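You operate a simulated robot arm through the tools that you are given. There is no shell and no other tool. Be economical: measure what you need, move in short steps, check, and stop when the job is done.

Carry out the task below with a simulated robot arm. There is one attempt and no reset: what you move stays moved.

JOB
Wipe the smeared board in the OUT bay clean, load it and latch the frame down.
Fine: use the yellow pad and cleaner; the pad goes back on its tray; no print; the clamps and the other boards stay. Set down upright: yellow pad.

It is judged by the outcome, as a careful person would: the job done as asked, and still so three seconds after it is handed in. It fails if anything else is knocked over, pushed out of place, dropped, spilled or broken.

ROBOT AND FRAMES
A 6-joint arm with a two-finger gripper, fixed in place. Base frame: the origin is at the foot of the arm, x ahead of it, y to its left, z up; the work surface is at about z = 86. Lengths are in cm, angles in degrees, forces in N, time in s.
It reaches about 129.8 cm from its shoulder. Its first joint turns from -149.0 to 149.0 degrees. Payload 1.57 kg.
The TCP is the grasp point between the finger pads, 2.1 cm short of the fingertips. In the tool frame z runs along the fingers and y along their closing line. The gripper opens to 7 cm. The gripper's body begins 5 cm behind the TCP.
Orientation is that of the tool frame in the base frame, as a unit quaternion [x, y, z, w]. With the fingers straight down and closing along the base's y, the tool's x points along the base's -x, its y along +y and its z along -z.

CONTROLS
- The arm moves only by the tool play_rows. Its argument "increments" is a list of rows, each an object (a shift or turn left out is 0, a gripper value left out holds the last) with "rotation": the turn, a rotation vector about the tool's x, y, z in degrees, a list of three; "offset": the shift along the tool's x, y, z in cm, a list of three; "gripper": the gripper command, from -1 (fully open) to 1 (shut), values between in proportion. In form: [{"rotation": [rx, ry, rz], "offset": [dx, dy, dz], "gripper": gripper}, ...]. A call has 1 to 20 rows; each row is the pose to reach, as a shift and turn from the pose commanded when the call began, along the tool's axes at that moment. Rows are played at 5 a second. More than 5 cm and 8.6 degrees between two rows, or a gripper value outside its range, and nothing of the call is played. Where a pose cannot be reached the arm comes as near as it can. A force on the tool above 40 N (or 10 N above the force at the start of the call, whichever is more), or a blocked arm, ends the call early, and 0.2 s more pass. The fingers move at their own pace and stop on an object; they squeeze with about 20 N. The grip force told is the motor's: it shows also when the fingers shut on nothing. Time passes only in rows, and 0.2 s behind the last, so rows that repeat a pose let the fingers close. It gives the time, the measured TCP pose, the force on the tool (base axes), the opening and the grip force at its end, in the units of the frame above (readings bear some noise), with the torque about the TCP (base axes, N m) and any sound that the robot's microphone picked up, and new pictures: "pictures" is both (left out), scene, wrist or none.
- Cameras (640 x 400 px; columns grow to the right, rows downward): "scene" is fixed at [41.64, -50.72, 144.35]; the picture's right is [-0.92, -0.39, 0.00], its down [-0.32, 0.76, -0.57] and it looks along [0.22, -0.52, -0.82] (base axes); focal length 214 px, centre (320, 200). "wrist" rides on the gripper at [7.9, 0.4, -8.1] in the tool frame; the picture's right is [-0.05, 1.00, 0.00], its down [-0.67, -0.04, -0.74] and it looks along [-0.74, -0.04, 0.67] (tool axes); focal length 256 px, centre (320, 200). There is no depth. A picture from a camera that has moved, and an enlarged one, comes with that camera's place and axes in the base frame and with its lens. The place of the scene camera against the robot may be out by one fixed shift of up to 1.8 cm in any direction.
- raise_lower(by): slides the trunk up (or, below 0, down) by that many cm; the arm rides with it, the base frame stays. It gives what a move gives, with no picture.
- inspect(camera, box): a new picture of the part [left, top, right, bottom] of that camera's present view, enlarged. No time passes.
- job_done(): hands the job in; it is judged then, once.

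Work in short steps. Places have to be worked out from the pictures, the camera data and where the tool is seen: move nearer, look again, correct. Check each grasp and each placing, and mend what went wrong. You have 120 turns and 200 pictures in all, those below and enlarged ones among them. Open the gripper and draw the arm clear of the work before you hand the job in, unless the task says otherwise; then end with one line.

The tools are called after "Emit:" by a JSON object that holds its "method" and its "body". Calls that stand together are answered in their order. play_rows: Moves the arm, as the interface text tells. Its arguments: {"type":"object","properties":{"increments":{"type":"array","items":{"type":"object","properties":{"rotation":{"type":"array","items":{"type":"number"}},"offset":{"type":"array","items":{"type":"number"}},"gripper":{"type":"number"}}}},"pictures":{"type":"string","enum":["both","scene","wrist","none"]}},"required":["increments"]} The other tools are called the same way: raise_lower (by) slides the trunk up or down; inspect (camera, box) takes an enlarged picture of a part of a camera's view; job_done () hands the job in.

At the start:

```text
t: 0.0
eef_pos: [64.57, -34.3, 128.41]
ee_rot: [0.0, 1.0, 0.001, 0.0]
ft_force: [0.1, -0.7, 0.5]
torque: [0.04, 0.04, -0.02]
opening: 7.0
gripper_force: 0.0
trunk travel left (down, up): [-96.5, 0.5]
```

scene: 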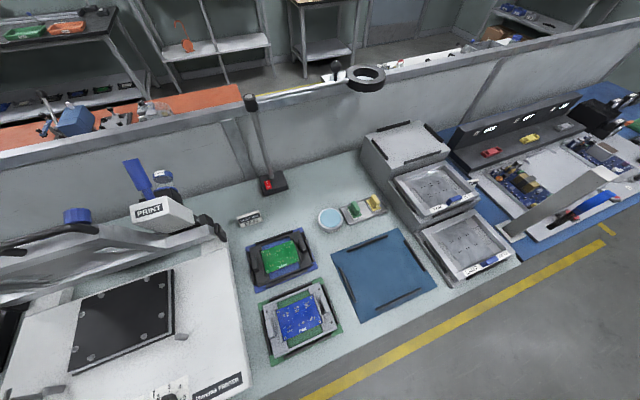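
wrist: 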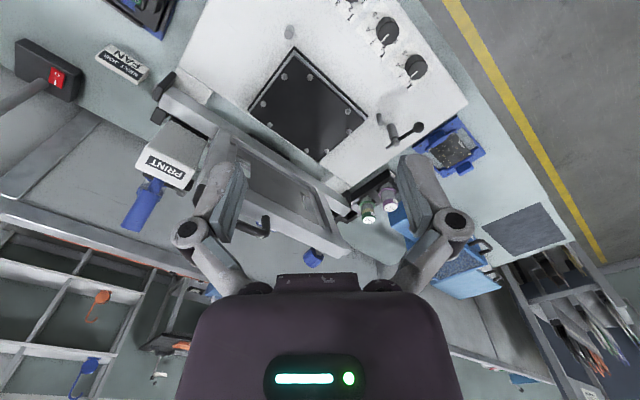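

I start by enlarging the scene view to identify the bays, boards, pads and cleaner.

Emit:
{"method": "inspect", "body": {"camera": "scene", "box": [220, 170, 440, 370]}}

Emit:
{"method": "inspect", "body": {"camera": "scene", "box": [360, 60, 640, 280]}}

Emit:
{"method": "inspect", "body": {"camera": "scene", "box": [0, 130, 260, 400]}}

Emit:
{"method": "inspect", "body": {"camera": "wrist", "box": [140, 0, 580, 300]}}

```text
2.00 times, centred on (330, 270) of scene
camera zoom: at [41.64, -50.72, 144.35], right [-0.92, -0.39, 0.0], down [-0.32, 0.76, -0.57], along [0.22, -0.52, -0.82], focal length 429 px, centre (300, 60)
```

zoom: 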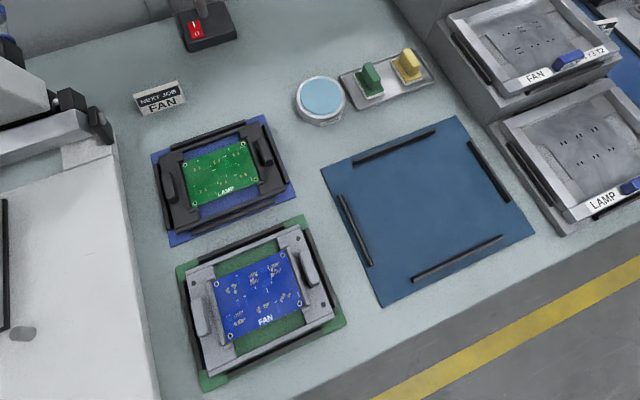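

```text
1.82 times, centred on (500, 170) of scene
camera zoom: at [41.64, -50.72, 144.35], right [-0.92, -0.39, 0.0], down [-0.32, 0.76, -0.57], along [0.22, -0.52, -0.82], focal length 390 px, centre (-7, 254)
```

zoom: 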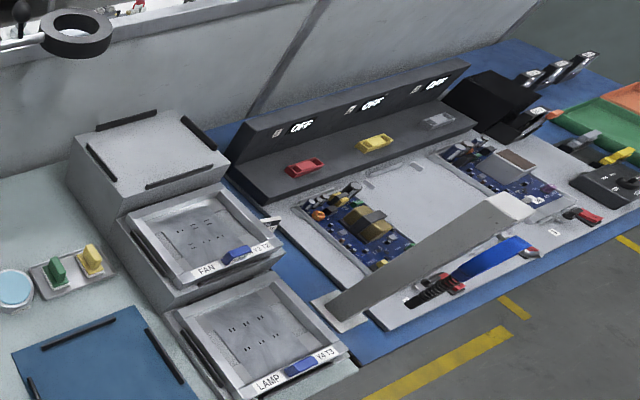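

```text
1.48 times, centred on (130, 265) of scene
camera zoom: at [41.64, -50.72, 144.35], right [-0.92, -0.39, 0.0], down [-0.32, 0.76, -0.57], along [0.22, -0.52, -0.82], focal length 318 px, centre (602, 104)
```

zoom: 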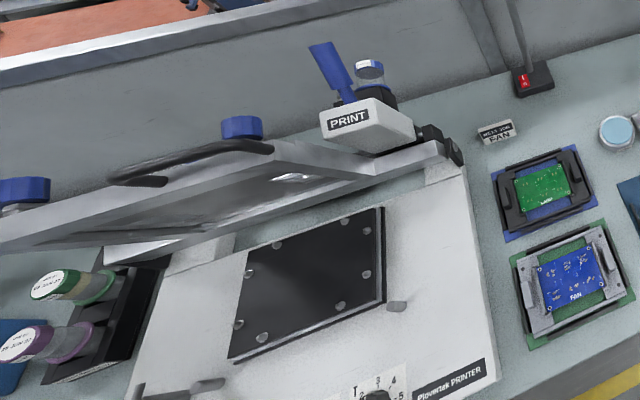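

```text
1.33 times, centred on (360, 150) of wrist
camera zoom: at [56.66, -33.83, 136.5], right [0.05, 1.0, 0.0], down [0.67, -0.04, 0.74], along [0.74, -0.04, -0.67], focal length 341 px, centre (267, 267)
```

zoom: 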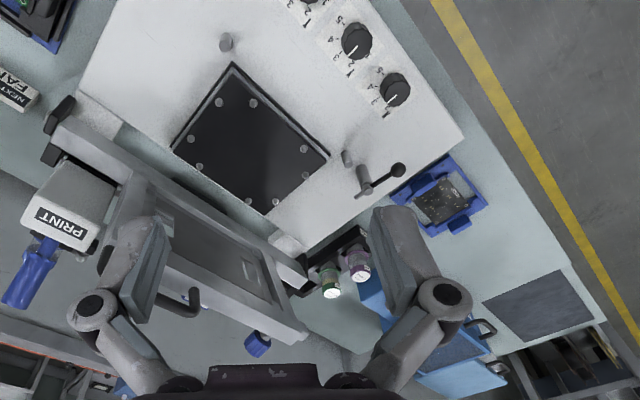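

The bench runs diagonally. The OUT bay may be the blue tray on the far (+y) side of the printer, so I move back and left to look at it.

Emit:
{"method": "play_rows", "body": {"increments": [{"offset": [2, 4, 0]}, {"offset": [4, 8, 0]}, {"offset": [6, 12, 0]}, {"offset": [8, 16, 0]}, {"offset": [10, 20, 0]}, {"offset": [12, 24, 0]}, {"offset": [14, 28, 0]}, {"offset": [15, 30, 0]}], "pictures": "wrist"}}

```text
t: 1.8
eef_pos: [53.41, -4.89, 128.38]
ee_rot: [0.0, 1.0, 0.0, 0.0]
ft_force: [-0.6, 0.8, 0.3]
torque: [-0.02, 0.0, -0.03]
opening: 7.0
gripper_force: 0.0
out of reach, approached as far as the arm can: row 7, 8
trunk travel left (down, up): [-96.5, 0.5]
camera wrist: at [45.52, -4.41, 136.53], right [0.05, 1.0, 0.0], down [0.67, -0.04, 0.74], along [0.74, -0.04, -0.67], focal length 256 px, centre (320, 200)
```

wrist: 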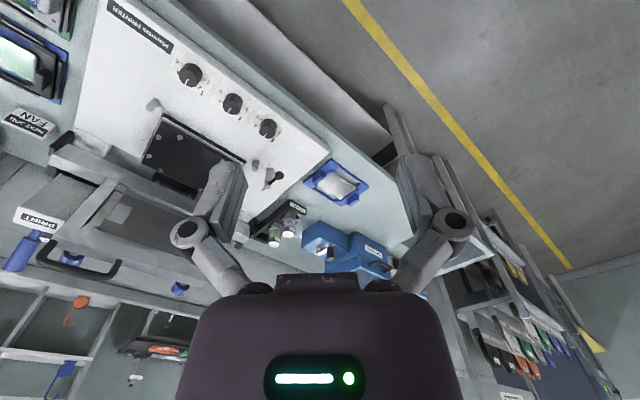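

I look closer at this new view.

Emit:
{"method": "inspect", "body": {"camera": "wrist", "box": [230, 130, 420, 290]}}

Emit:
{"method": "inspect", "body": {"camera": "wrist", "box": [80, 0, 320, 220]}}

```text
2.50 times, centred on (325, 210) of wrist
camera zoom: at [45.52, -4.41, 136.53], right [0.05, 1.0, 0.0], down [0.67, -0.04, 0.74], along [0.74, -0.04, -0.67], focal length 640 px, centre (308, 175)
```

zoom: 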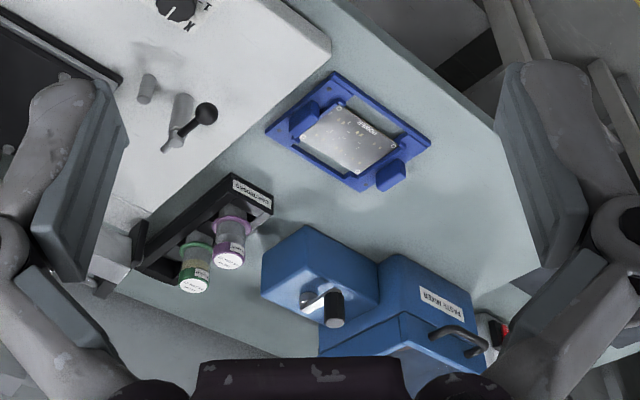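

```text
1.82 times, centred on (200, 110) of wrist
camera zoom: at [45.52, -4.41, 136.53], right [0.05, 1.0, 0.0], down [0.67, -0.04, 0.74], along [0.74, -0.04, -0.67], focal length 465 px, centre (538, 364)
```

zoom: 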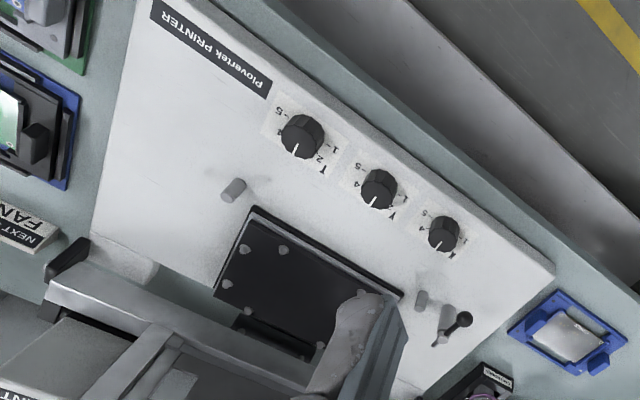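

The blue carrier at about (96,-2) holds a board; I get a closer view.

Emit:
{"method": "play_rows", "body": {"increments": [{"offset": [-3, 0, 3]}, {"offset": [-6, 1, 6]}, {"offset": [-9, 1, 9]}, {"offset": [-12, 2, 12]}, {"offset": [-15, 3, 14]}, {"offset": [-18, 3, 16]}], "pictures": "wrist"}}

```text
t: 3.2
eef_pos: [71.3, -1.71, 128.3]
ee_rot: [0.001, 1.0, -0.001, 0.0]
ft_force: [0.3, -0.7, -0.2]
torque: [-0.02, -0.02, -0.03]
opening: 6.99
gripper_force: 0.1
out of reach, approached as far as the arm can: row 1, 2, 3, 4, 5, 6
trunk travel left (down, up): [-96.5, 0.5]
camera wrist: at [63.34, -1.2, 136.47], right [0.05, 1.0, 0.0], down [0.67, -0.04, 0.74], along [0.74, -0.04, -0.67], focal length 256 px, centre (320, 200)
```

wrist: 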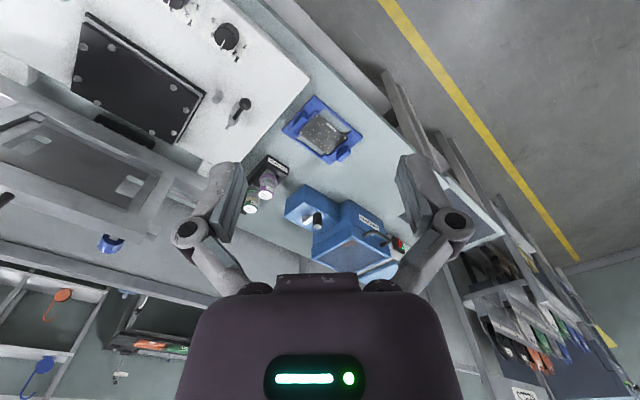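

The arm can't go lower with the trunk this high, so I lower the trunk by 20.

Emit:
{"method": "raise_lower", "body": {"by": -20}}

Emit:
{"method": "inspect", "body": {"camera": "wrist", "box": [0, 0, 640, 400]}}

Emit:
{"method": "inspect", "body": {"camera": "scene", "box": [0, 0, 640, 400]}}

```text
t: 5.4
eef_pos: [71.22, -1.78, 108.35]
ee_rot: [0.0, 1.0, 0.0, 0.0]
ft_force: [-0.6, -0.1, 0.7]
torque: [0.01, -0.02, 0.01]
opening: 6.99
gripper_force: 0.0
trunk travel left (down, up): [-76.5, 20.5]
```

```text
1.00 times, centred on (320, 200) of wrist (not enlarged: the box is as wide or as high as the picture)
camera zoom: at [63.24, -1.21, 116.51], right [0.05, 1.0, 0.0], down [0.67, -0.04, 0.74], along [0.74, -0.04, -0.67], focal length 256 px, centre (320, 200)
```

zoom: 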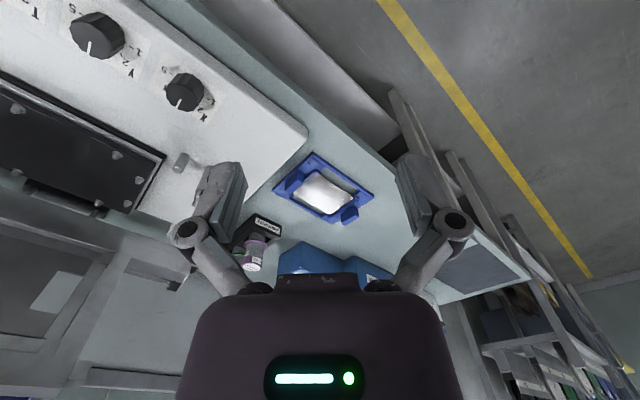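

```text
1.00 times, centred on (320, 200) of scene (not enlarged: the box is as wide or as high as the picture)
camera zoom: at [41.64, -50.72, 144.35], right [-0.92, -0.39, 0.0], down [-0.32, 0.76, -0.57], along [0.22, -0.52, -0.82], focal length 214 px, centre (320, 200)
```

zoom: 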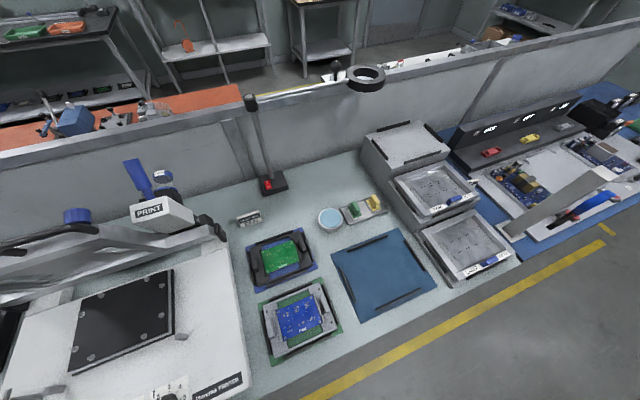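

I zoom on the blue carrier and look at the printer edge.

Emit:
{"method": "inspect", "body": {"camera": "wrist", "box": [230, 130, 410, 280]}}

Emit:
{"method": "inspect", "body": {"camera": "scene", "box": [235, 215, 355, 370]}}

```text
2.67 times, centred on (320, 205) of wrist
camera zoom: at [63.24, -1.21, 116.51], right [0.05, 1.0, 0.0], down [0.67, -0.04, 0.74], along [0.74, -0.04, -0.67], focal length 683 px, centre (320, 187)
```

zoom: 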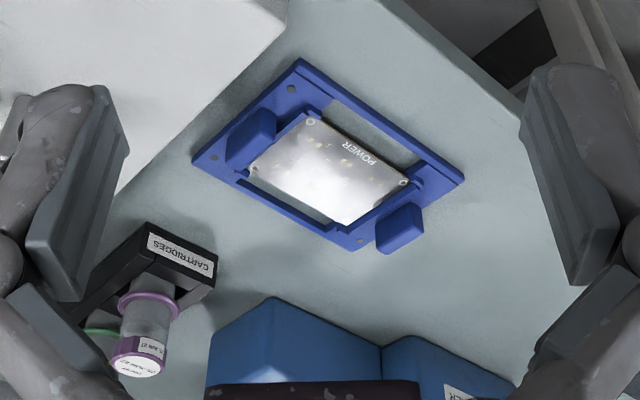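

```text
2.58 times, centred on (295, 292) of scene
camera zoom: at [41.64, -50.72, 144.35], right [-0.92, -0.39, 0.0], down [-0.32, 0.76, -0.57], along [0.22, -0.52, -0.82], focal length 554 px, centre (384, -39)
```

zoom: 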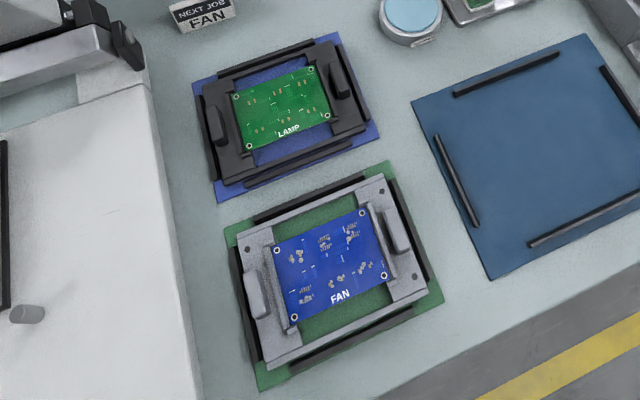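

Next I move along the bench to look at the two bays left of the printer, turning the tool to face the bench squarely.

Emit:
{"method": "play_rows", "body": {"increments": [{"offset": [2.7, -3.5, 0], "rotation": [0, 0, 4]}, {"offset": [5.4, -7, 0], "rotation": [0, 0, 8]}, {"offset": [8, -10.5, 0], "rotation": [0, 0, 12]}, {"offset": [10.7, -14, 0], "rotation": [0, 0, 16]}, {"offset": [13.4, -17.5, 0], "rotation": [0, 0, 20]}, {"offset": [16, -21, 0], "rotation": [0, 0, 24]}, {"offset": [18.7, -24.5, 0], "rotation": [0, 0, 28]}, {"offset": [21.4, -28, 0], "rotation": [0, 0, 32]}, {"offset": [24, -31.5, 0], "rotation": [0, 0, 36]}, {"offset": [26.7, -35, 0], "rotation": [0, 0, 40]}, {"offset": [29.4, -38.5, 0], "rotation": [0, 0, 44]}, {"offset": [32, -42, 0], "rotation": [0, 0, 47]}], "pictures": "wrist"}}

```text
t: 8.0
eef_pos: [39.02, -43.6, 108.28]
ee_rot: [0.399, 0.917, -0.001, 0.0]
ft_force: [-0.5, -0.1, -0.5]
torque: [0.03, -0.03, -0.01]
opening: 7.04
gripper_force: 0.0
trunk travel left (down, up): [-76.5, 20.5]
camera wrist: at [33.91, -37.37, 116.5], right [0.77, 0.64, 0.0], down [0.43, -0.51, 0.74], along [0.48, -0.57, -0.67], focal length 256 px, centre (320, 200)
```

wrist: 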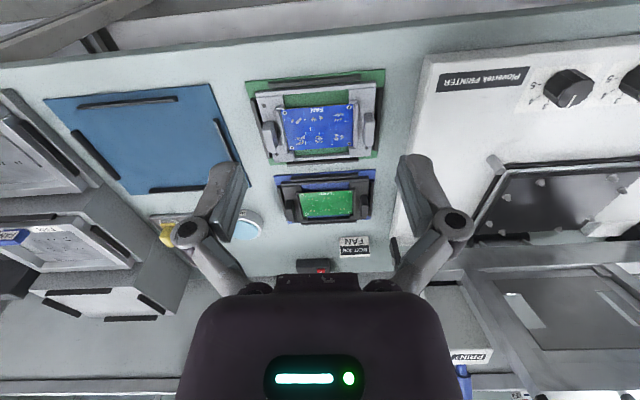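

Close-up of the boards.

Emit:
{"method": "inspect", "body": {"camera": "wrist", "box": [240, 60, 400, 160]}}

Emit:
{"method": "inspect", "body": {"camera": "wrist", "box": [240, 160, 400, 260]}}

Emit:
{"method": "inspect", "body": {"camera": "wrist", "box": [420, 40, 640, 240]}}

```text
4.00 times, centred on (320, 110) of wrist
camera zoom: at [33.91, -37.37, 116.5], right [0.77, 0.64, 0.0], down [0.43, -0.51, 0.74], along [0.48, -0.57, -0.67], focal length 1024 px, centre (320, 560)
```

zoom: 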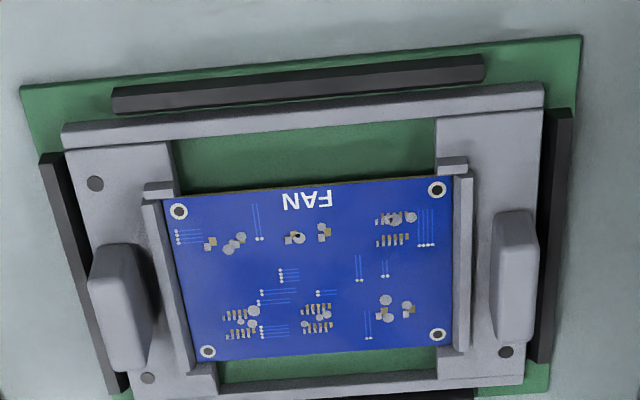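

```text
4.00 times, centred on (320, 210) of wrist
camera zoom: at [33.91, -37.37, 116.5], right [0.77, 0.64, 0.0], down [0.43, -0.51, 0.74], along [0.48, -0.57, -0.67], focal length 1024 px, centre (320, 160)
```

zoom: 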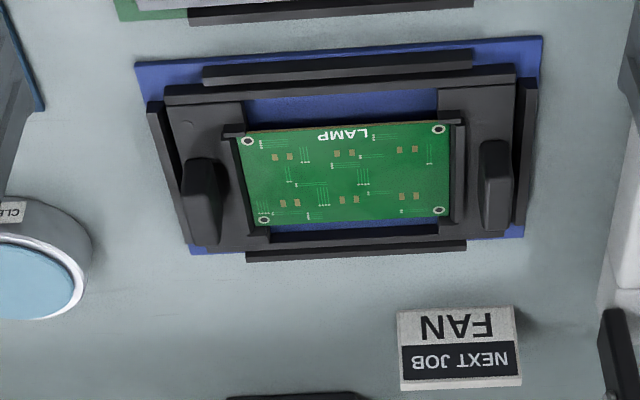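

```text
2.00 times, centred on (530, 140) of wrist
camera zoom: at [33.91, -37.37, 116.5], right [0.77, 0.64, 0.0], down [0.43, -0.51, 0.74], along [0.48, -0.57, -0.67], focal length 512 px, centre (-100, 320)
```

zoom: 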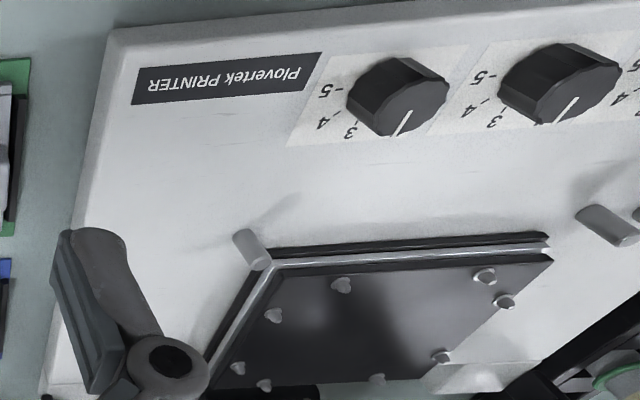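

The FAN board carries grey smears, so the green-mat bay is the OUT bay; the bench is at 45°. Next I inspect the printer platen close up.

Emit:
{"method": "play_rows", "body": {"increments": [{"offset": [-1, 4.5, 0], "rotation": [0, 0, -2]}, {"offset": [-2, 9, 0], "rotation": [0, 0, -2]}, {"offset": [-3, 13.5, 0], "rotation": [0, 0, -2]}, {"offset": [-4, 18, 0], "rotation": [0, 0, -2]}, {"offset": [-5, 22.5, 0], "rotation": [0, 0, -2]}, {"offset": [-6, 27, 0], "rotation": [0, 0, -2]}, {"offset": [-7, 31.5, 0], "rotation": [0, 0, -2]}, {"offset": [-8, 36, 0], "rotation": [0, 0, -2]}], "pictures": "wrist"}}

```text
t: 9.8
eef_pos: [71.11, -24.5, 108.18]
ee_rot: [0.383, 0.924, 0.0, 0.001]
ft_force: [-0.7, 0.6, 0.2]
torque: [0.0, 0.02, -0.03]
opening: 7.01
gripper_force: 0.0
out of reach, approached as far as the arm can: row 6, 7
trunk travel left (down, up): [-76.5, 20.5]
camera wrist: at [65.75, -18.57, 116.47], right [0.74, 0.67, 0.0], down [0.45, -0.5, 0.74], along [0.5, -0.55, -0.67], focal length 256 px, centre (320, 200)
```

wrist: 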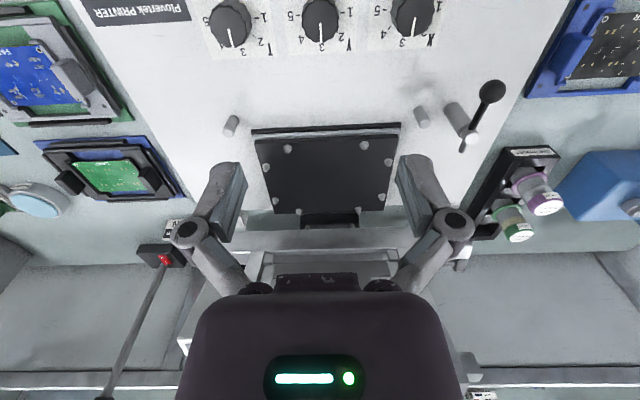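

Emit:
{"method": "inspect", "body": {"camera": "wrist", "box": [200, 90, 420, 240]}}

Emit:
{"method": "inspect", "body": {"camera": "wrist", "box": [380, 0, 640, 250]}}

Emit:
{"method": "inspect", "body": {"camera": "wrist", "box": [0, 0, 200, 240]}}

```text
2.67 times, centred on (310, 165) of wrist
camera zoom: at [65.75, -18.57, 116.47], right [0.74, 0.67, 0.0], down [0.45, -0.5, 0.74], along [0.5, -0.55, -0.67], focal length 683 px, centre (347, 293)
```

zoom: 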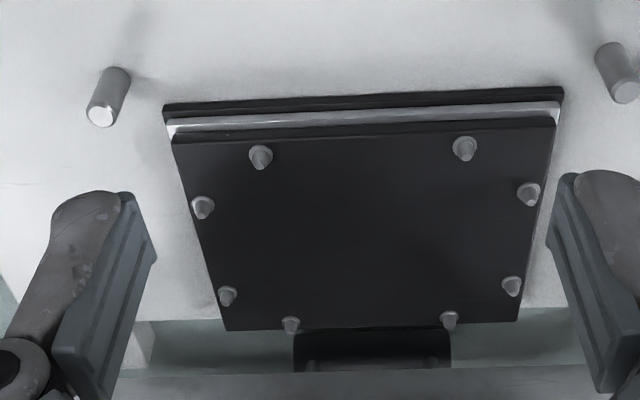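

```text
1.60 times, centred on (510, 125) of wrist
camera zoom: at [65.75, -18.57, 116.47], right [0.74, 0.67, 0.0], down [0.45, -0.5, 0.74], along [0.5, -0.55, -0.67], focal length 410 px, centre (16, 320)
```

zoom: 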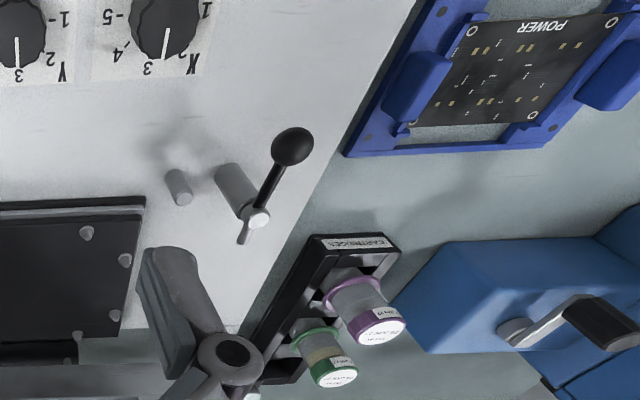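

```text
1.67 times, centred on (100, 120) of wrist
camera zoom: at [65.75, -18.57, 116.47], right [0.74, 0.67, 0.0], down [0.45, -0.5, 0.74], along [0.5, -0.55, -0.67], focal length 427 px, centre (687, 333)
```

zoom: 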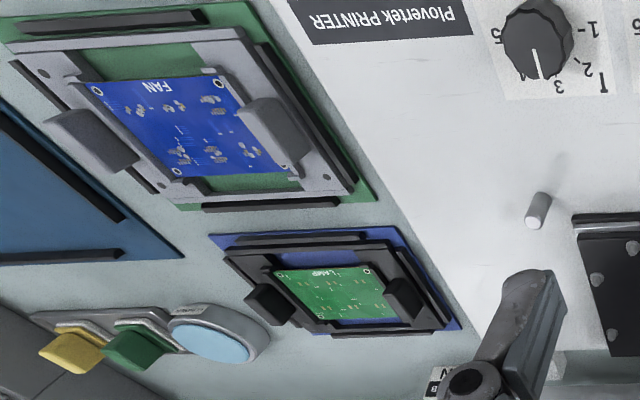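

The platen has eight cone pins that will locate the carrier, and the latch lever is at its right. Now I move to view the cleaner and pads.

Emit:
{"method": "play_rows", "body": {"increments": [{"offset": [0, -4.6, 0]}, {"offset": [0, -9.2, 0]}, {"offset": [0, -13.8, 0]}, {"offset": [0, -18.4, 0]}, {"offset": [0, -23, 0]}, {"offset": [0, -27.6, 0]}, {"offset": [0, -32.2, 0]}, {"offset": [0, -36.8, 0]}, {"offset": [0, -41.4, 0]}, {"offset": [0, -46, 0]}, {"offset": [0, -50.6, 0]}, {"offset": [0, -55.2, 0]}, {"offset": [0, -58, 0]}], "pictures": "wrist"}}

```text
t: 12.6
eef_pos: [29.96, -66.02, 108.36]
ee_rot: [0.383, 0.924, 0.0, 0.0]
ft_force: [-0.9, -0.5, -0.1]
torque: [0.02, 0.01, 0.01]
opening: 6.99
gripper_force: 0.1
trunk travel left (down, up): [-76.5, 20.5]
camera wrist: at [24.65, -60.0, 116.49], right [0.74, 0.67, 0.0], down [0.45, -0.5, 0.74], along [0.5, -0.55, -0.67], focal length 256 px, centre (320, 200)
```

wrist: 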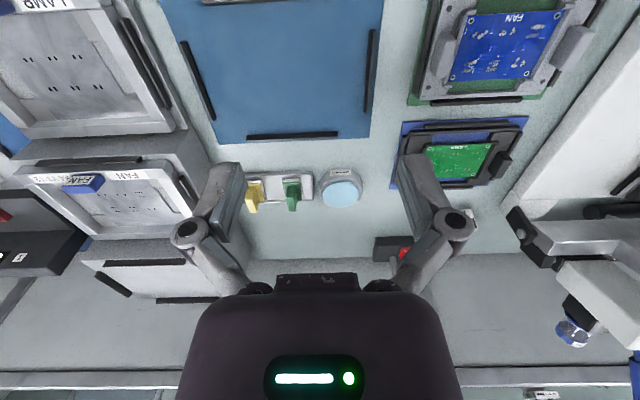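

Emit:
{"method": "inspect", "body": {"camera": "wrist", "box": [220, 150, 380, 250]}}

Emit:
{"method": "inspect", "body": {"camera": "scene", "box": [305, 170, 405, 240]}}

Emit:
{"method": "inspect", "body": {"camera": "wrist", "box": [400, 0, 600, 125]}}

```text
4.00 times, centred on (300, 200) of wrist
camera zoom: at [24.65, -60.0, 116.49], right [0.74, 0.67, 0.0], down [0.45, -0.5, 0.74], along [0.5, -0.55, -0.67], focal length 1024 px, centre (400, 200)
```

zoom: 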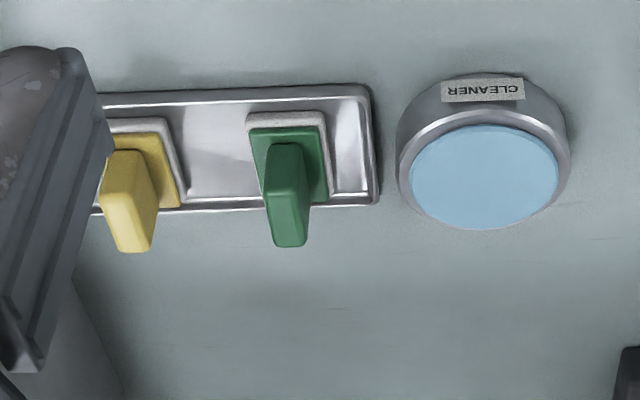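

```text
5.71 times, centred on (355, 205) of scene
camera zoom: at [41.64, -50.72, 144.35], right [-0.92, -0.39, 0.0], down [-0.32, 0.76, -0.57], along [0.22, -0.52, -0.82], focal length 1226 px, centre (120, 171)
```

zoom: 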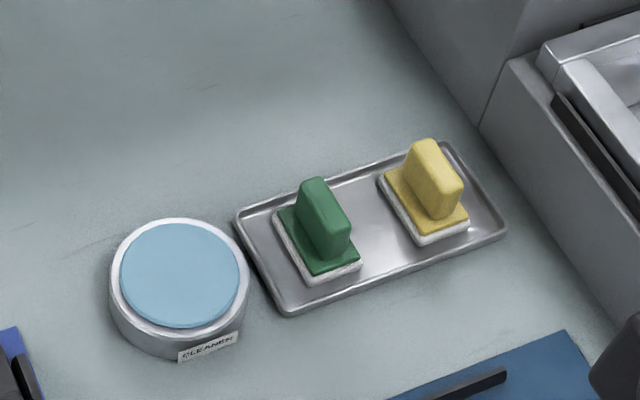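

```text
3.20 times, centred on (500, 62) of wrist
camera zoom: at [24.65, -60.0, 116.49], right [0.74, 0.67, 0.0], down [0.45, -0.5, 0.74], along [0.5, -0.55, -0.67], focal length 819 px, centre (-256, 640)
```

zoom: 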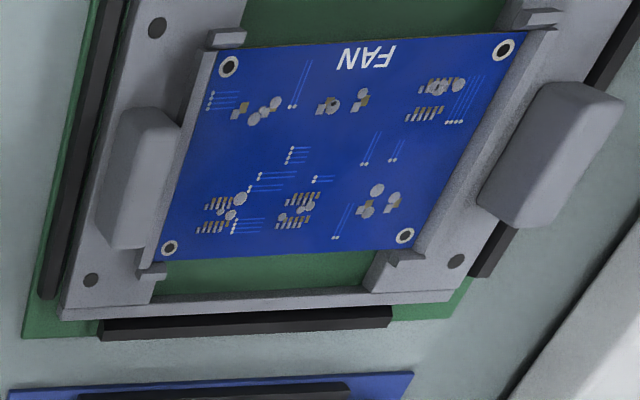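

Yellow pad is judged at about (36.9,-88.7), with its handle top near z 91.6. I go over it at a safe height with the gripper half open.

Emit:
{"method": "play_rows", "body": {"increments": [{"offset": [-4, -1, 0], "gripper": 0}, {"offset": [-8, -3, 0]}, {"offset": [-12, -5, 0]}, {"offset": [-16, -7, 0]}, {"offset": [-19, -9.5, 0]}, {"offset": [-20.9, -11.1, 0]}]}}

```text
t: 14.0
eef_pos: [36.99, -88.79, 108.38]
ee_rot: [0.383, 0.924, 0.0, -0.001]
ft_force: [0.0, 1.1, 0.8]
torque: [-0.02, -0.01, -0.03]
opening: 3.5
gripper_force: 0.1
trunk travel left (down, up): [-76.5, 20.5]
camera wrist: at [31.63, -82.86, 116.47], right [0.74, 0.67, 0.0], down [0.45, -0.5, 0.74], along [0.5, -0.55, -0.67], focal length 256 px, centre (320, 200)
```

scene: 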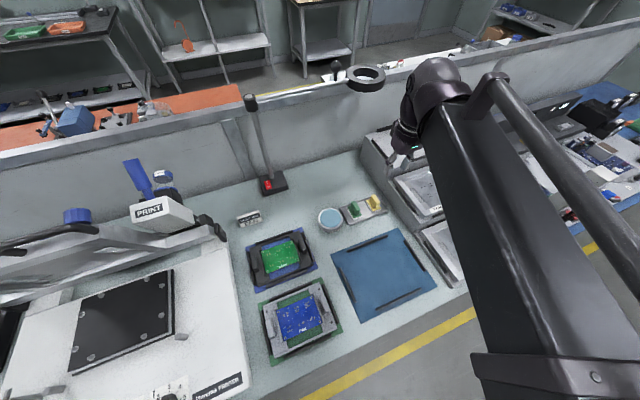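
wrist: 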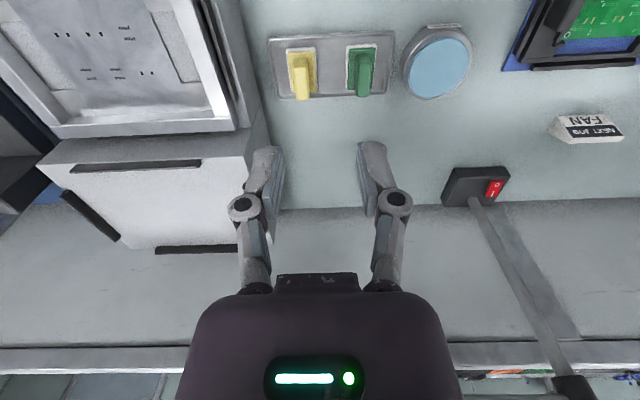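

Emit:
{"method": "inspect", "body": {"camera": "wrist", "box": [240, 20, 400, 120]}}

```text
4.00 times, centred on (320, 70) of wrist
camera zoom: at [31.63, -82.86, 116.47], right [0.74, 0.67, 0.0], down [0.45, -0.5, 0.74], along [0.5, -0.55, -0.67], focal length 1024 px, centre (320, 720)
```

zoom: 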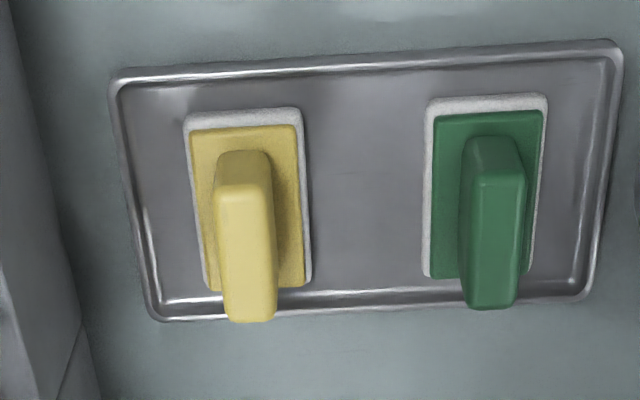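

Triangulating the two views puts the pads lower than thought (base top near z 84) and the yellow pad at about U -39, N 93.5. I shift there and go down partway to check.

Emit:
{"method": "play_rows", "body": {"increments": [{"offset": [-2.3, -1.2, 3]}, {"offset": [-4.55, -2.4, 6]}, {"offset": [-4.55, -2.4, 10]}], "pictures": "wrist"}}

```text
t: 14.8
eef_pos: [38.3, -93.96, 108.29]
ee_rot: [0.382, 0.924, -0.001, 0.0]
ft_force: [0.4, -0.5, -0.2]
torque: [0.02, 0.0, -0.01]
opening: 3.51
gripper_force: 0.0
out of reach, approached as far as the arm can: row 1, 2, 3
trunk travel left (down, up): [-76.5, 20.5]
camera wrist: at [32.99, -87.94, 116.49], right [0.74, 0.67, 0.0], down [0.45, -0.5, 0.74], along [0.5, -0.55, -0.67], focal length 256 px, centre (320, 200)
```

wrist: 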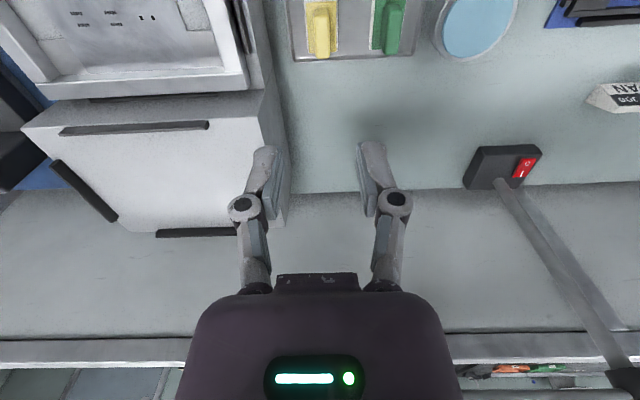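

The arm's lower limit moves with the trunk, so I raise the arm 12 and then lower the trunk 25.

Emit:
{"method": "play_rows", "body": {"increments": [{"offset": [0, 0, -4]}, {"offset": [0, 0, -8]}, {"offset": [0, 0, -12]}], "pictures": "none"}}

Emit:
{"method": "raise_lower", "body": {"by": -25}}

Emit:
{"method": "inspect", "body": {"camera": "wrist", "box": [0, 0, 640, 400]}}

Emit:
{"method": "inspect", "body": {"camera": "scene", "box": [305, 40, 545, 240]}}

```text
t: 15.6
eef_pos: [38.37, -93.83, 108.31]
ee_rot: [0.383, 0.924, 0.001, 0.001]
ft_force: [0.3, -0.7, 0.6]
torque: [-0.01, 0.01, 0.02]
opening: 3.49
gripper_force: 0.0
out of reach, approached as far as the arm can: row 1, 2, 3
trunk travel left (down, up): [-76.5, 20.5]
```

```text
t: 18.0
eef_pos: [38.35, -93.66, 83.94]
ee_rot: [0.382, 0.924, -0.003, 0.002]
ft_force: [1.4, 2.0, 37.0]
torque: [-0.38, 0.5, 0.01]
opening: 5.23
gripper_force: 19.8
trunk travel left (down, up): [-51.7, 45.3]
stopped: the force on the tool passed its limit at 44 N (the readings are from after the stop); the commanded pose is now the measured one
```

```text
1.00 times, centred on (320, 200) of wrist (not enlarged: the box is as wide or as high as the picture)
camera zoom: at [32.97, -87.68, 92.08], right [0.74, 0.67, 0.0], down [0.45, -0.49, 0.75], along [0.5, -0.56, -0.66], focal length 256 px, centre (320, 200)
```

zoom: 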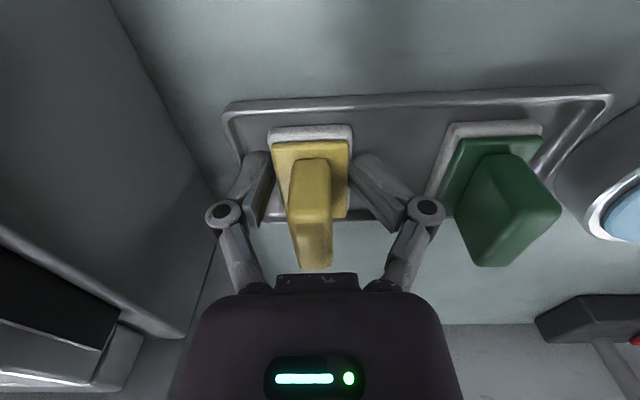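

```text
2.00 times, centred on (425, 140) of scene
camera zoom: at [41.64, -50.72, 144.35], right [-0.92, -0.39, 0.0], down [-0.32, 0.76, -0.57], along [0.22, -0.52, -0.82], focal length 429 px, centre (110, 320)
```

zoom: 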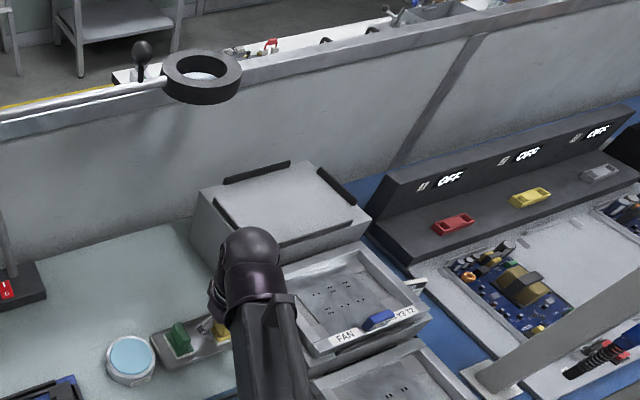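

The fingers came down hard astride the yellow handle and are pressing on the tray. Moves in z don't seem possible with the arm, so I lift with the trunk by 1.2 to relieve the force.

Emit:
{"method": "raise_lower", "body": {"by": 1.2}}

Emit:
{"method": "inspect", "body": {"camera": "wrist", "box": [180, 80, 480, 280]}}

```text
t: 18.6
eef_pos: [38.28, -94.02, 84.95]
ee_rot: [0.383, 0.924, -0.004, 0.002]
ft_force: [-2.3, -8.1, 23.7]
torque: [0.11, -0.15, -0.06]
opening: 3.74
gripper_force: 20.2
trunk travel left (down, up): [-52.9, 44.1]
```

```text
2.00 times, centred on (330, 180) of wrist
camera zoom: at [32.89, -87.98, 93.08], right [0.74, 0.67, 0.0], down [0.45, -0.49, 0.75], along [0.5, -0.56, -0.66], focal length 512 px, centre (300, 240)
```

zoom: 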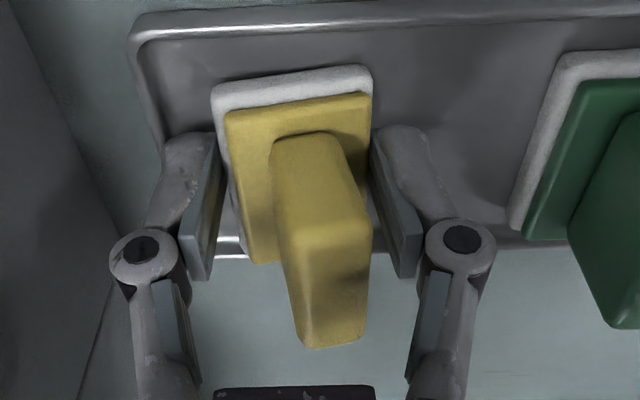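

The fingers are squeezing the pad's base. I open a bit more and test whether the arm can lift 1 cm itself.

Emit:
{"method": "play_rows", "body": {"increments": [{"gripper": -0.5}, {"gripper": -0.5}, {"offset": [0, 0, -1]}, {"offset": [0, 0, -1.5]}], "pictures": "wrist"}}

```text
t: 19.6
eef_pos: [38.31, -93.92, 84.81]
ee_rot: [0.382, 0.924, -0.001, 0.0]
ft_force: [-0.2, 0.4, -0.3]
torque: [0.04, -0.01, 0.02]
opening: 5.26
gripper_force: 0.0
out of reach, approached as far as the arm can: row 3, 4
trunk travel left (down, up): [-52.9, 44.1]
camera wrist: at [33.04, -87.97, 92.9], right [0.74, 0.67, 0.0], down [0.45, -0.49, 0.75], along [0.5, -0.56, -0.67], focal length 256 px, centre (320, 200)
```

wrist: 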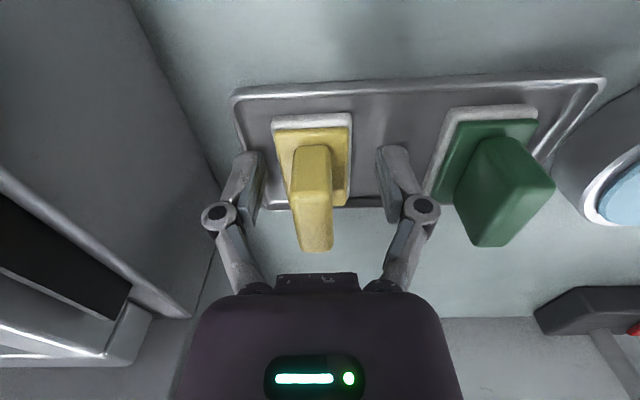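

Only the trunk moves z. The force is gone, so I raise by 1.4 so the tips clear the pad's base, then centre and close on the handle.

Emit:
{"method": "raise_lower", "body": {"by": 1.5}}

Emit:
{"method": "play_rows", "body": {"increments": [{"offset": [0, -0.3, 0], "gripper": -0.5}, {"offset": [0, -0.3, 0], "gripper": 0.3}, {"offset": [0, -0.3, 0], "gripper": 1}, {"offset": [0, -0.3, 0], "gripper": 1}, {"offset": [0, -0.3, 0], "gripper": 1}], "pictures": "wrist"}}

```text
t: 20.2
eef_pos: [38.26, -93.91, 86.12]
ee_rot: [0.383, 0.924, -0.001, 0.0]
ft_force: [-0.4, -0.1, 0.0]
torque: [0.0, 0.0, 0.0]
opening: 5.24
gripper_force: 0.0
trunk travel left (down, up): [-54.4, 42.6]
```

```text
t: 21.4
eef_pos: [38.15, -94.1, 86.22]
ee_rot: [0.383, 0.924, -0.001, 0.001]
ft_force: [-0.5, 0.0, 1.6]
torque: [0.0, 0.0, 0.04]
opening: 1.49
gripper_force: 19.7
trunk travel left (down, up): [-54.4, 42.6]
camera wrist: at [32.83, -88.25, 94.41], right [0.74, 0.67, 0.0], down [0.45, -0.49, 0.75], along [0.5, -0.56, -0.67], focal length 256 px, centre (320, 200)
```

wrist: 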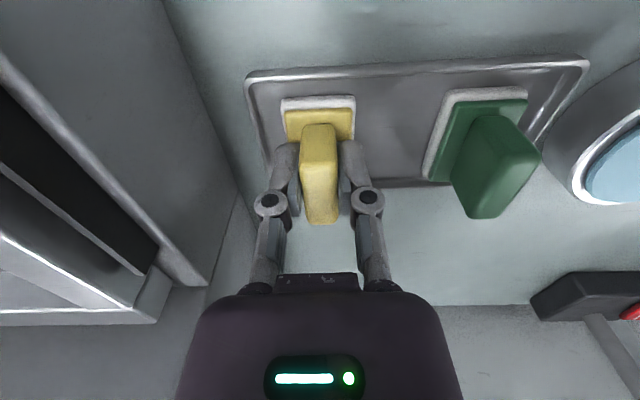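

The handle is gripped (1.49 cm). I lift by 10 and carry the pad over the cleaner.

Emit:
{"method": "raise_lower", "body": {"by": 10}}

Emit:
{"method": "play_rows", "body": {"increments": [{"offset": [0, 3, 0]}, {"offset": [0, 7, 0]}, {"offset": [0.3, 11, 0]}, {"offset": [0.5, 14.5, 0]}, {"offset": [0.5, 16.5, 0]}, {"offset": [0.5, 16.5, 0]}]}}

```text
t: 22.8
eef_pos: [38.06, -94.24, 96.22]
ee_rot: [0.383, 0.924, -0.001, 0.0]
ft_force: [-0.1, -0.4, -0.5]
torque: [0.0, -0.04, -0.02]
opening: 1.5
gripper_force: 20.1
trunk travel left (down, up): [-64.4, 32.6]
```

```text
t: 24.2
eef_pos: [49.6, -82.02, 96.25]
ee_rot: [0.383, 0.924, -0.001, 0.001]
ft_force: [-0.4, 0.9, -1.3]
torque: [-0.02, -0.02, 0.02]
opening: 1.53
gripper_force: 19.9
trunk travel left (down, up): [-64.4, 32.6]
camera wrist: at [44.31, -76.13, 104.4], right [0.74, 0.67, 0.0], down [0.45, -0.49, 0.75], along [0.5, -0.56, -0.67], focal length 256 px, centre (320, 200)
```

scene: 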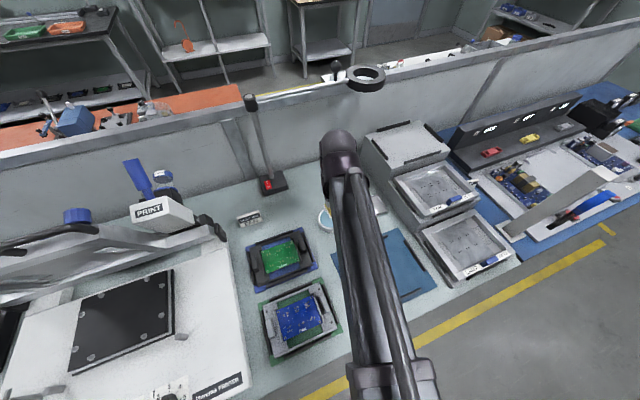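
wrist: 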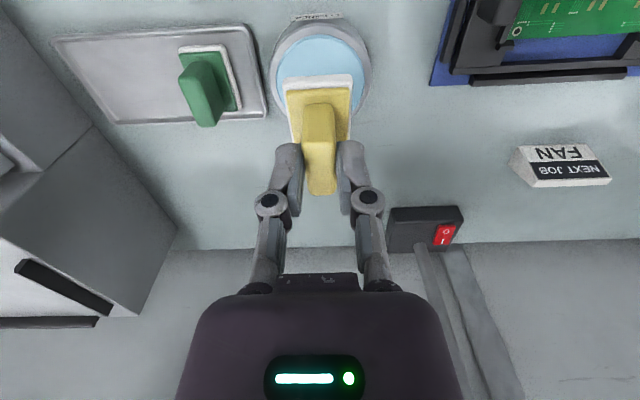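

Cleaner is right beneath. I lower in steps until a light contact.

Emit:
{"method": "raise_lower", "body": {"by": -6}}

Emit:
{"method": "raise_lower", "body": {"by": -0.6}}

Emit:
{"method": "inspect", "body": {"camera": "wrist", "box": [200, 20, 440, 170]}}

```text
t: 25.2
eef_pos: [49.56, -82.08, 90.35]
ee_rot: [0.382, 0.924, -0.001, 0.001]
ft_force: [-2.1, 0.8, 8.4]
torque: [-0.05, -0.1, 0.01]
opening: 1.53
gripper_force: 20.3
trunk travel left (down, up): [-58.4, 38.6]
```

```text
t: 25.7
eef_pos: [49.68, -82.02, 89.73]
ee_rot: [0.383, 0.924, -0.002, 0.001]
ft_force: [-2.3, 1.7, 12.9]
torque: [0.04, 0.05, 0.03]
opening: 1.52
gripper_force: 19.7
trunk travel left (down, up): [-57.8, 39.2]
```

```text
2.67 times, centred on (320, 95) of wrist
camera zoom: at [44.23, -76.05, 97.91], right [0.74, 0.67, 0.0], down [0.45, -0.49, 0.75], along [0.5, -0.56, -0.66], focal length 683 px, centre (320, 480)
```

zoom: 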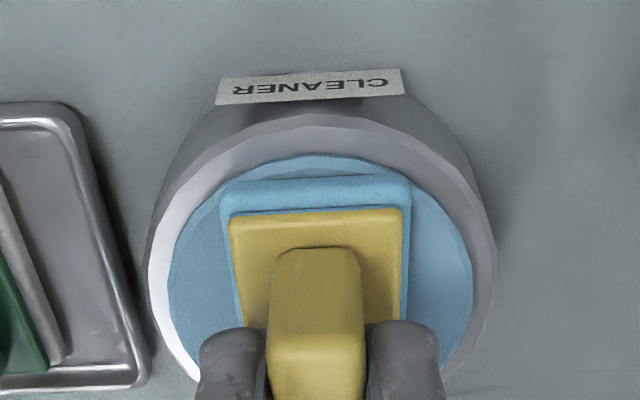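

The pad's underside turned blue: it is wet. I lift and carry it over the FAN board (centre judged U -4.5, N 71.1, z 83.6).

Emit:
{"method": "raise_lower", "body": {"by": 8}}

Emit:
{"method": "play_rows", "body": {"increments": [{"offset": [4, 2.5, 0]}, {"offset": [8, 5, 0]}, {"offset": [12, 8, 0]}, {"offset": [16, 11, 0]}, {"offset": [20, 15, 0]}, {"offset": [22, 18.4, 0]}, {"offset": [22, 18.4, 0]}]}}

```text
t: 26.9
eef_pos: [49.7, -82.12, 97.71]
ee_rot: [0.383, 0.924, -0.001, 0.0]
ft_force: [-0.4, 0.5, -1.1]
torque: [-0.03, 0.0, 0.02]
opening: 1.49
gripper_force: 19.7
trunk travel left (down, up): [-65.8, 31.2]
```

```text
refused: row 5 steps farther than a row can; nothing moved
```

Emit:
{"method": "play_rows", "body": {"increments": [{"offset": [3.5, 2.5, 0]}, {"offset": [7, 5, 0]}, {"offset": [10.5, 8, 0]}, {"offset": [14, 11, 0]}, {"offset": [17.5, 14, 0]}, {"offset": [20.5, 17, 0]}, {"offset": [22, 18.4, 0]}, {"offset": [22, 18.4, 0]}]}}

```text
t: 28.7
eef_pos: [47.34, -53.72, 97.65]
ee_rot: [0.383, 0.924, -0.001, 0.001]
ft_force: [0.7, -0.2, 0.0]
torque: [0.03, -0.01, -0.01]
opening: 1.5
gripper_force: 19.7
trunk travel left (down, up): [-65.8, 31.2]
camera wrist: at [41.98, -47.56, 105.8], right [0.74, 0.67, 0.0], down [0.45, -0.49, 0.75], along [0.5, -0.56, -0.67], focal length 256 px, centre (320, 200)
```

scene: 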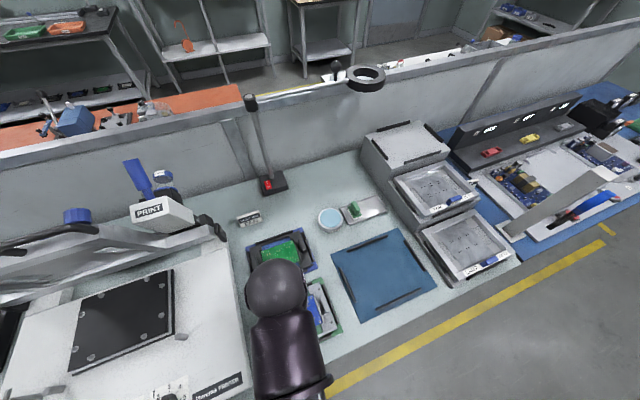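
wrist: 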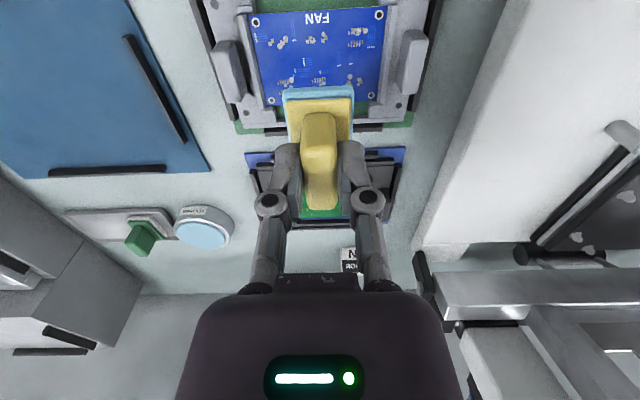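

The board centre checks out at U -4.4, N 71.2, directly below. I shift to the first stroke's start and lower in steps.

Emit:
{"method": "play_rows", "body": {"increments": [{"offset": [1.2, -1, 0]}, {"offset": [1.2, -2.6, 0]}, {"offset": [1.2, -2.6, 0]}], "pictures": "none"}}

Emit:
{"method": "raise_lower", "body": {"by": -8.8}}

Emit:
{"method": "inspect", "body": {"camera": "wrist", "box": [160, 0, 480, 200]}}

```text
t: 29.5
eef_pos: [44.45, -54.43, 97.7]
ee_rot: [0.383, 0.924, -0.001, 0.0]
ft_force: [0.3, 0.2, -1.1]
torque: [-0.03, 0.0, -0.01]
opening: 1.55
gripper_force: 20.0
trunk travel left (down, up): [-65.8, 31.2]
```

```text
t: 30.7
eef_pos: [44.61, -54.42, 88.85]
ee_rot: [0.383, 0.924, -0.002, 0.0]
ft_force: [0.1, -0.4, 0.1]
torque: [-0.01, 0.0, 0.04]
opening: 1.49
gripper_force: 19.8
trunk travel left (down, up): [-57.0, 40.0]
```

```text
2.00 times, centred on (320, 100) of wrist
camera zoom: at [39.24, -48.5, 97.0], right [0.74, 0.67, 0.0], down [0.45, -0.49, 0.75], along [0.5, -0.56, -0.67], focal length 512 px, centre (320, 400)
```

zoom: 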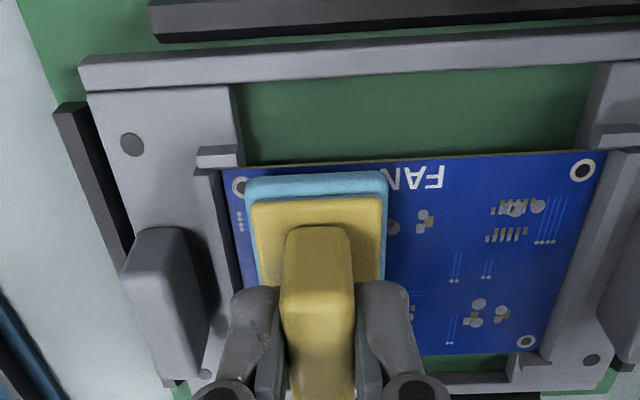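

Alignment looks good; I continue down to light contact.

Emit:
{"method": "raise_lower", "body": {"by": -0.7}}

Emit:
{"method": "raise_lower", "body": {"by": -0.5}}

```text
t: 31.3
eef_pos: [44.7, -54.45, 88.3]
ee_rot: [0.383, 0.924, -0.002, 0.001]
ft_force: [2.3, -2.6, 16.2]
torque: [-0.1, -0.06, -0.01]
opening: 1.5
gripper_force: 20.2
trunk travel left (down, up): [-56.3, 40.7]
```

```text
t: 31.8
eef_pos: [44.63, -54.41, 87.72]
ee_rot: [0.383, 0.924, -0.002, 0.001]
ft_force: [-0.8, 0.2, 13.7]
torque: [-0.01, 0.05, -0.05]
opening: 1.53
gripper_force: 20.0
trunk travel left (down, up): [-55.8, 41.2]
```

Contact of about 14 N. I wipe: stroke along the board, shift over, and stroke back.

Emit:
{"method": "play_rows", "body": {"increments": [{"offset": [0, -0.3, 0]}, {"offset": [0, 0.5, 0]}, {"offset": [0, 1.3, 0]}, {"offset": [0, 2.1, 0]}, {"offset": [0, 2.9, 0]}, {"offset": [0, 3.7, 0]}, {"offset": [0, 4.5, 0]}, {"offset": [0, 5.3, 0]}, {"offset": [-0.7, 5.3, 0]}, {"offset": [-1.4, 5.3, 0]}, {"offset": [-2.2, 5.3, 0]}, {"offset": [-2.2, 4.5, 0]}, {"offset": [-2.2, 3.7, 0]}, {"offset": [-2.2, 2.9, 0]}, {"offset": [-2.2, 2.1, 0]}, {"offset": [-2.2, 1.3, 0]}, {"offset": [-2.2, 0.5, 0]}, {"offset": [-2.2, -0.3, 0]}], "pictures": "wrist"}}

```text
t: 35.6
eef_pos: [45.87, -56.15, 87.7]
ee_rot: [0.382, 0.924, -0.001, 0.001]
ft_force: [2.1, 3.2, 7.7]
torque: [0.13, -0.05, 0.01]
opening: 1.5
gripper_force: 20.0
trunk travel left (down, up): [-55.8, 41.2]
camera wrist: at [40.61, -50.23, 95.84], right [0.74, 0.67, 0.0], down [0.45, -0.49, 0.75], along [0.5, -0.56, -0.67], focal length 256 px, centre (320, 200)
```

wrist: 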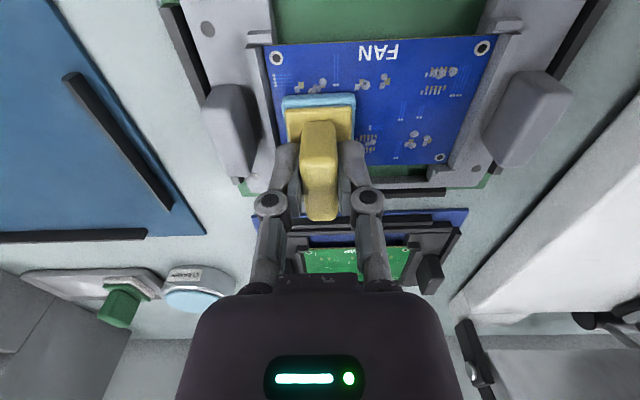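

Emit:
{"method": "inspect", "body": {"camera": "wrist", "box": [240, 20, 520, 195]}}

```text
2.29 times, centred on (380, 108) of wrist
camera zoom: at [40.61, -50.23, 95.84], right [0.74, 0.67, 0.0], down [0.45, -0.49, 0.75], along [0.5, -0.56, -0.67], focal length 585 px, centre (183, 411)
```

zoom: 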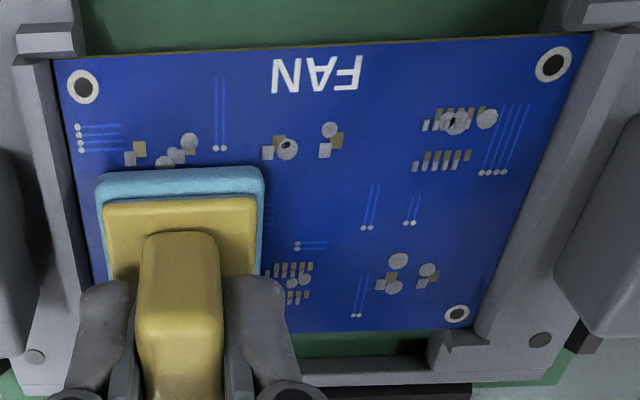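

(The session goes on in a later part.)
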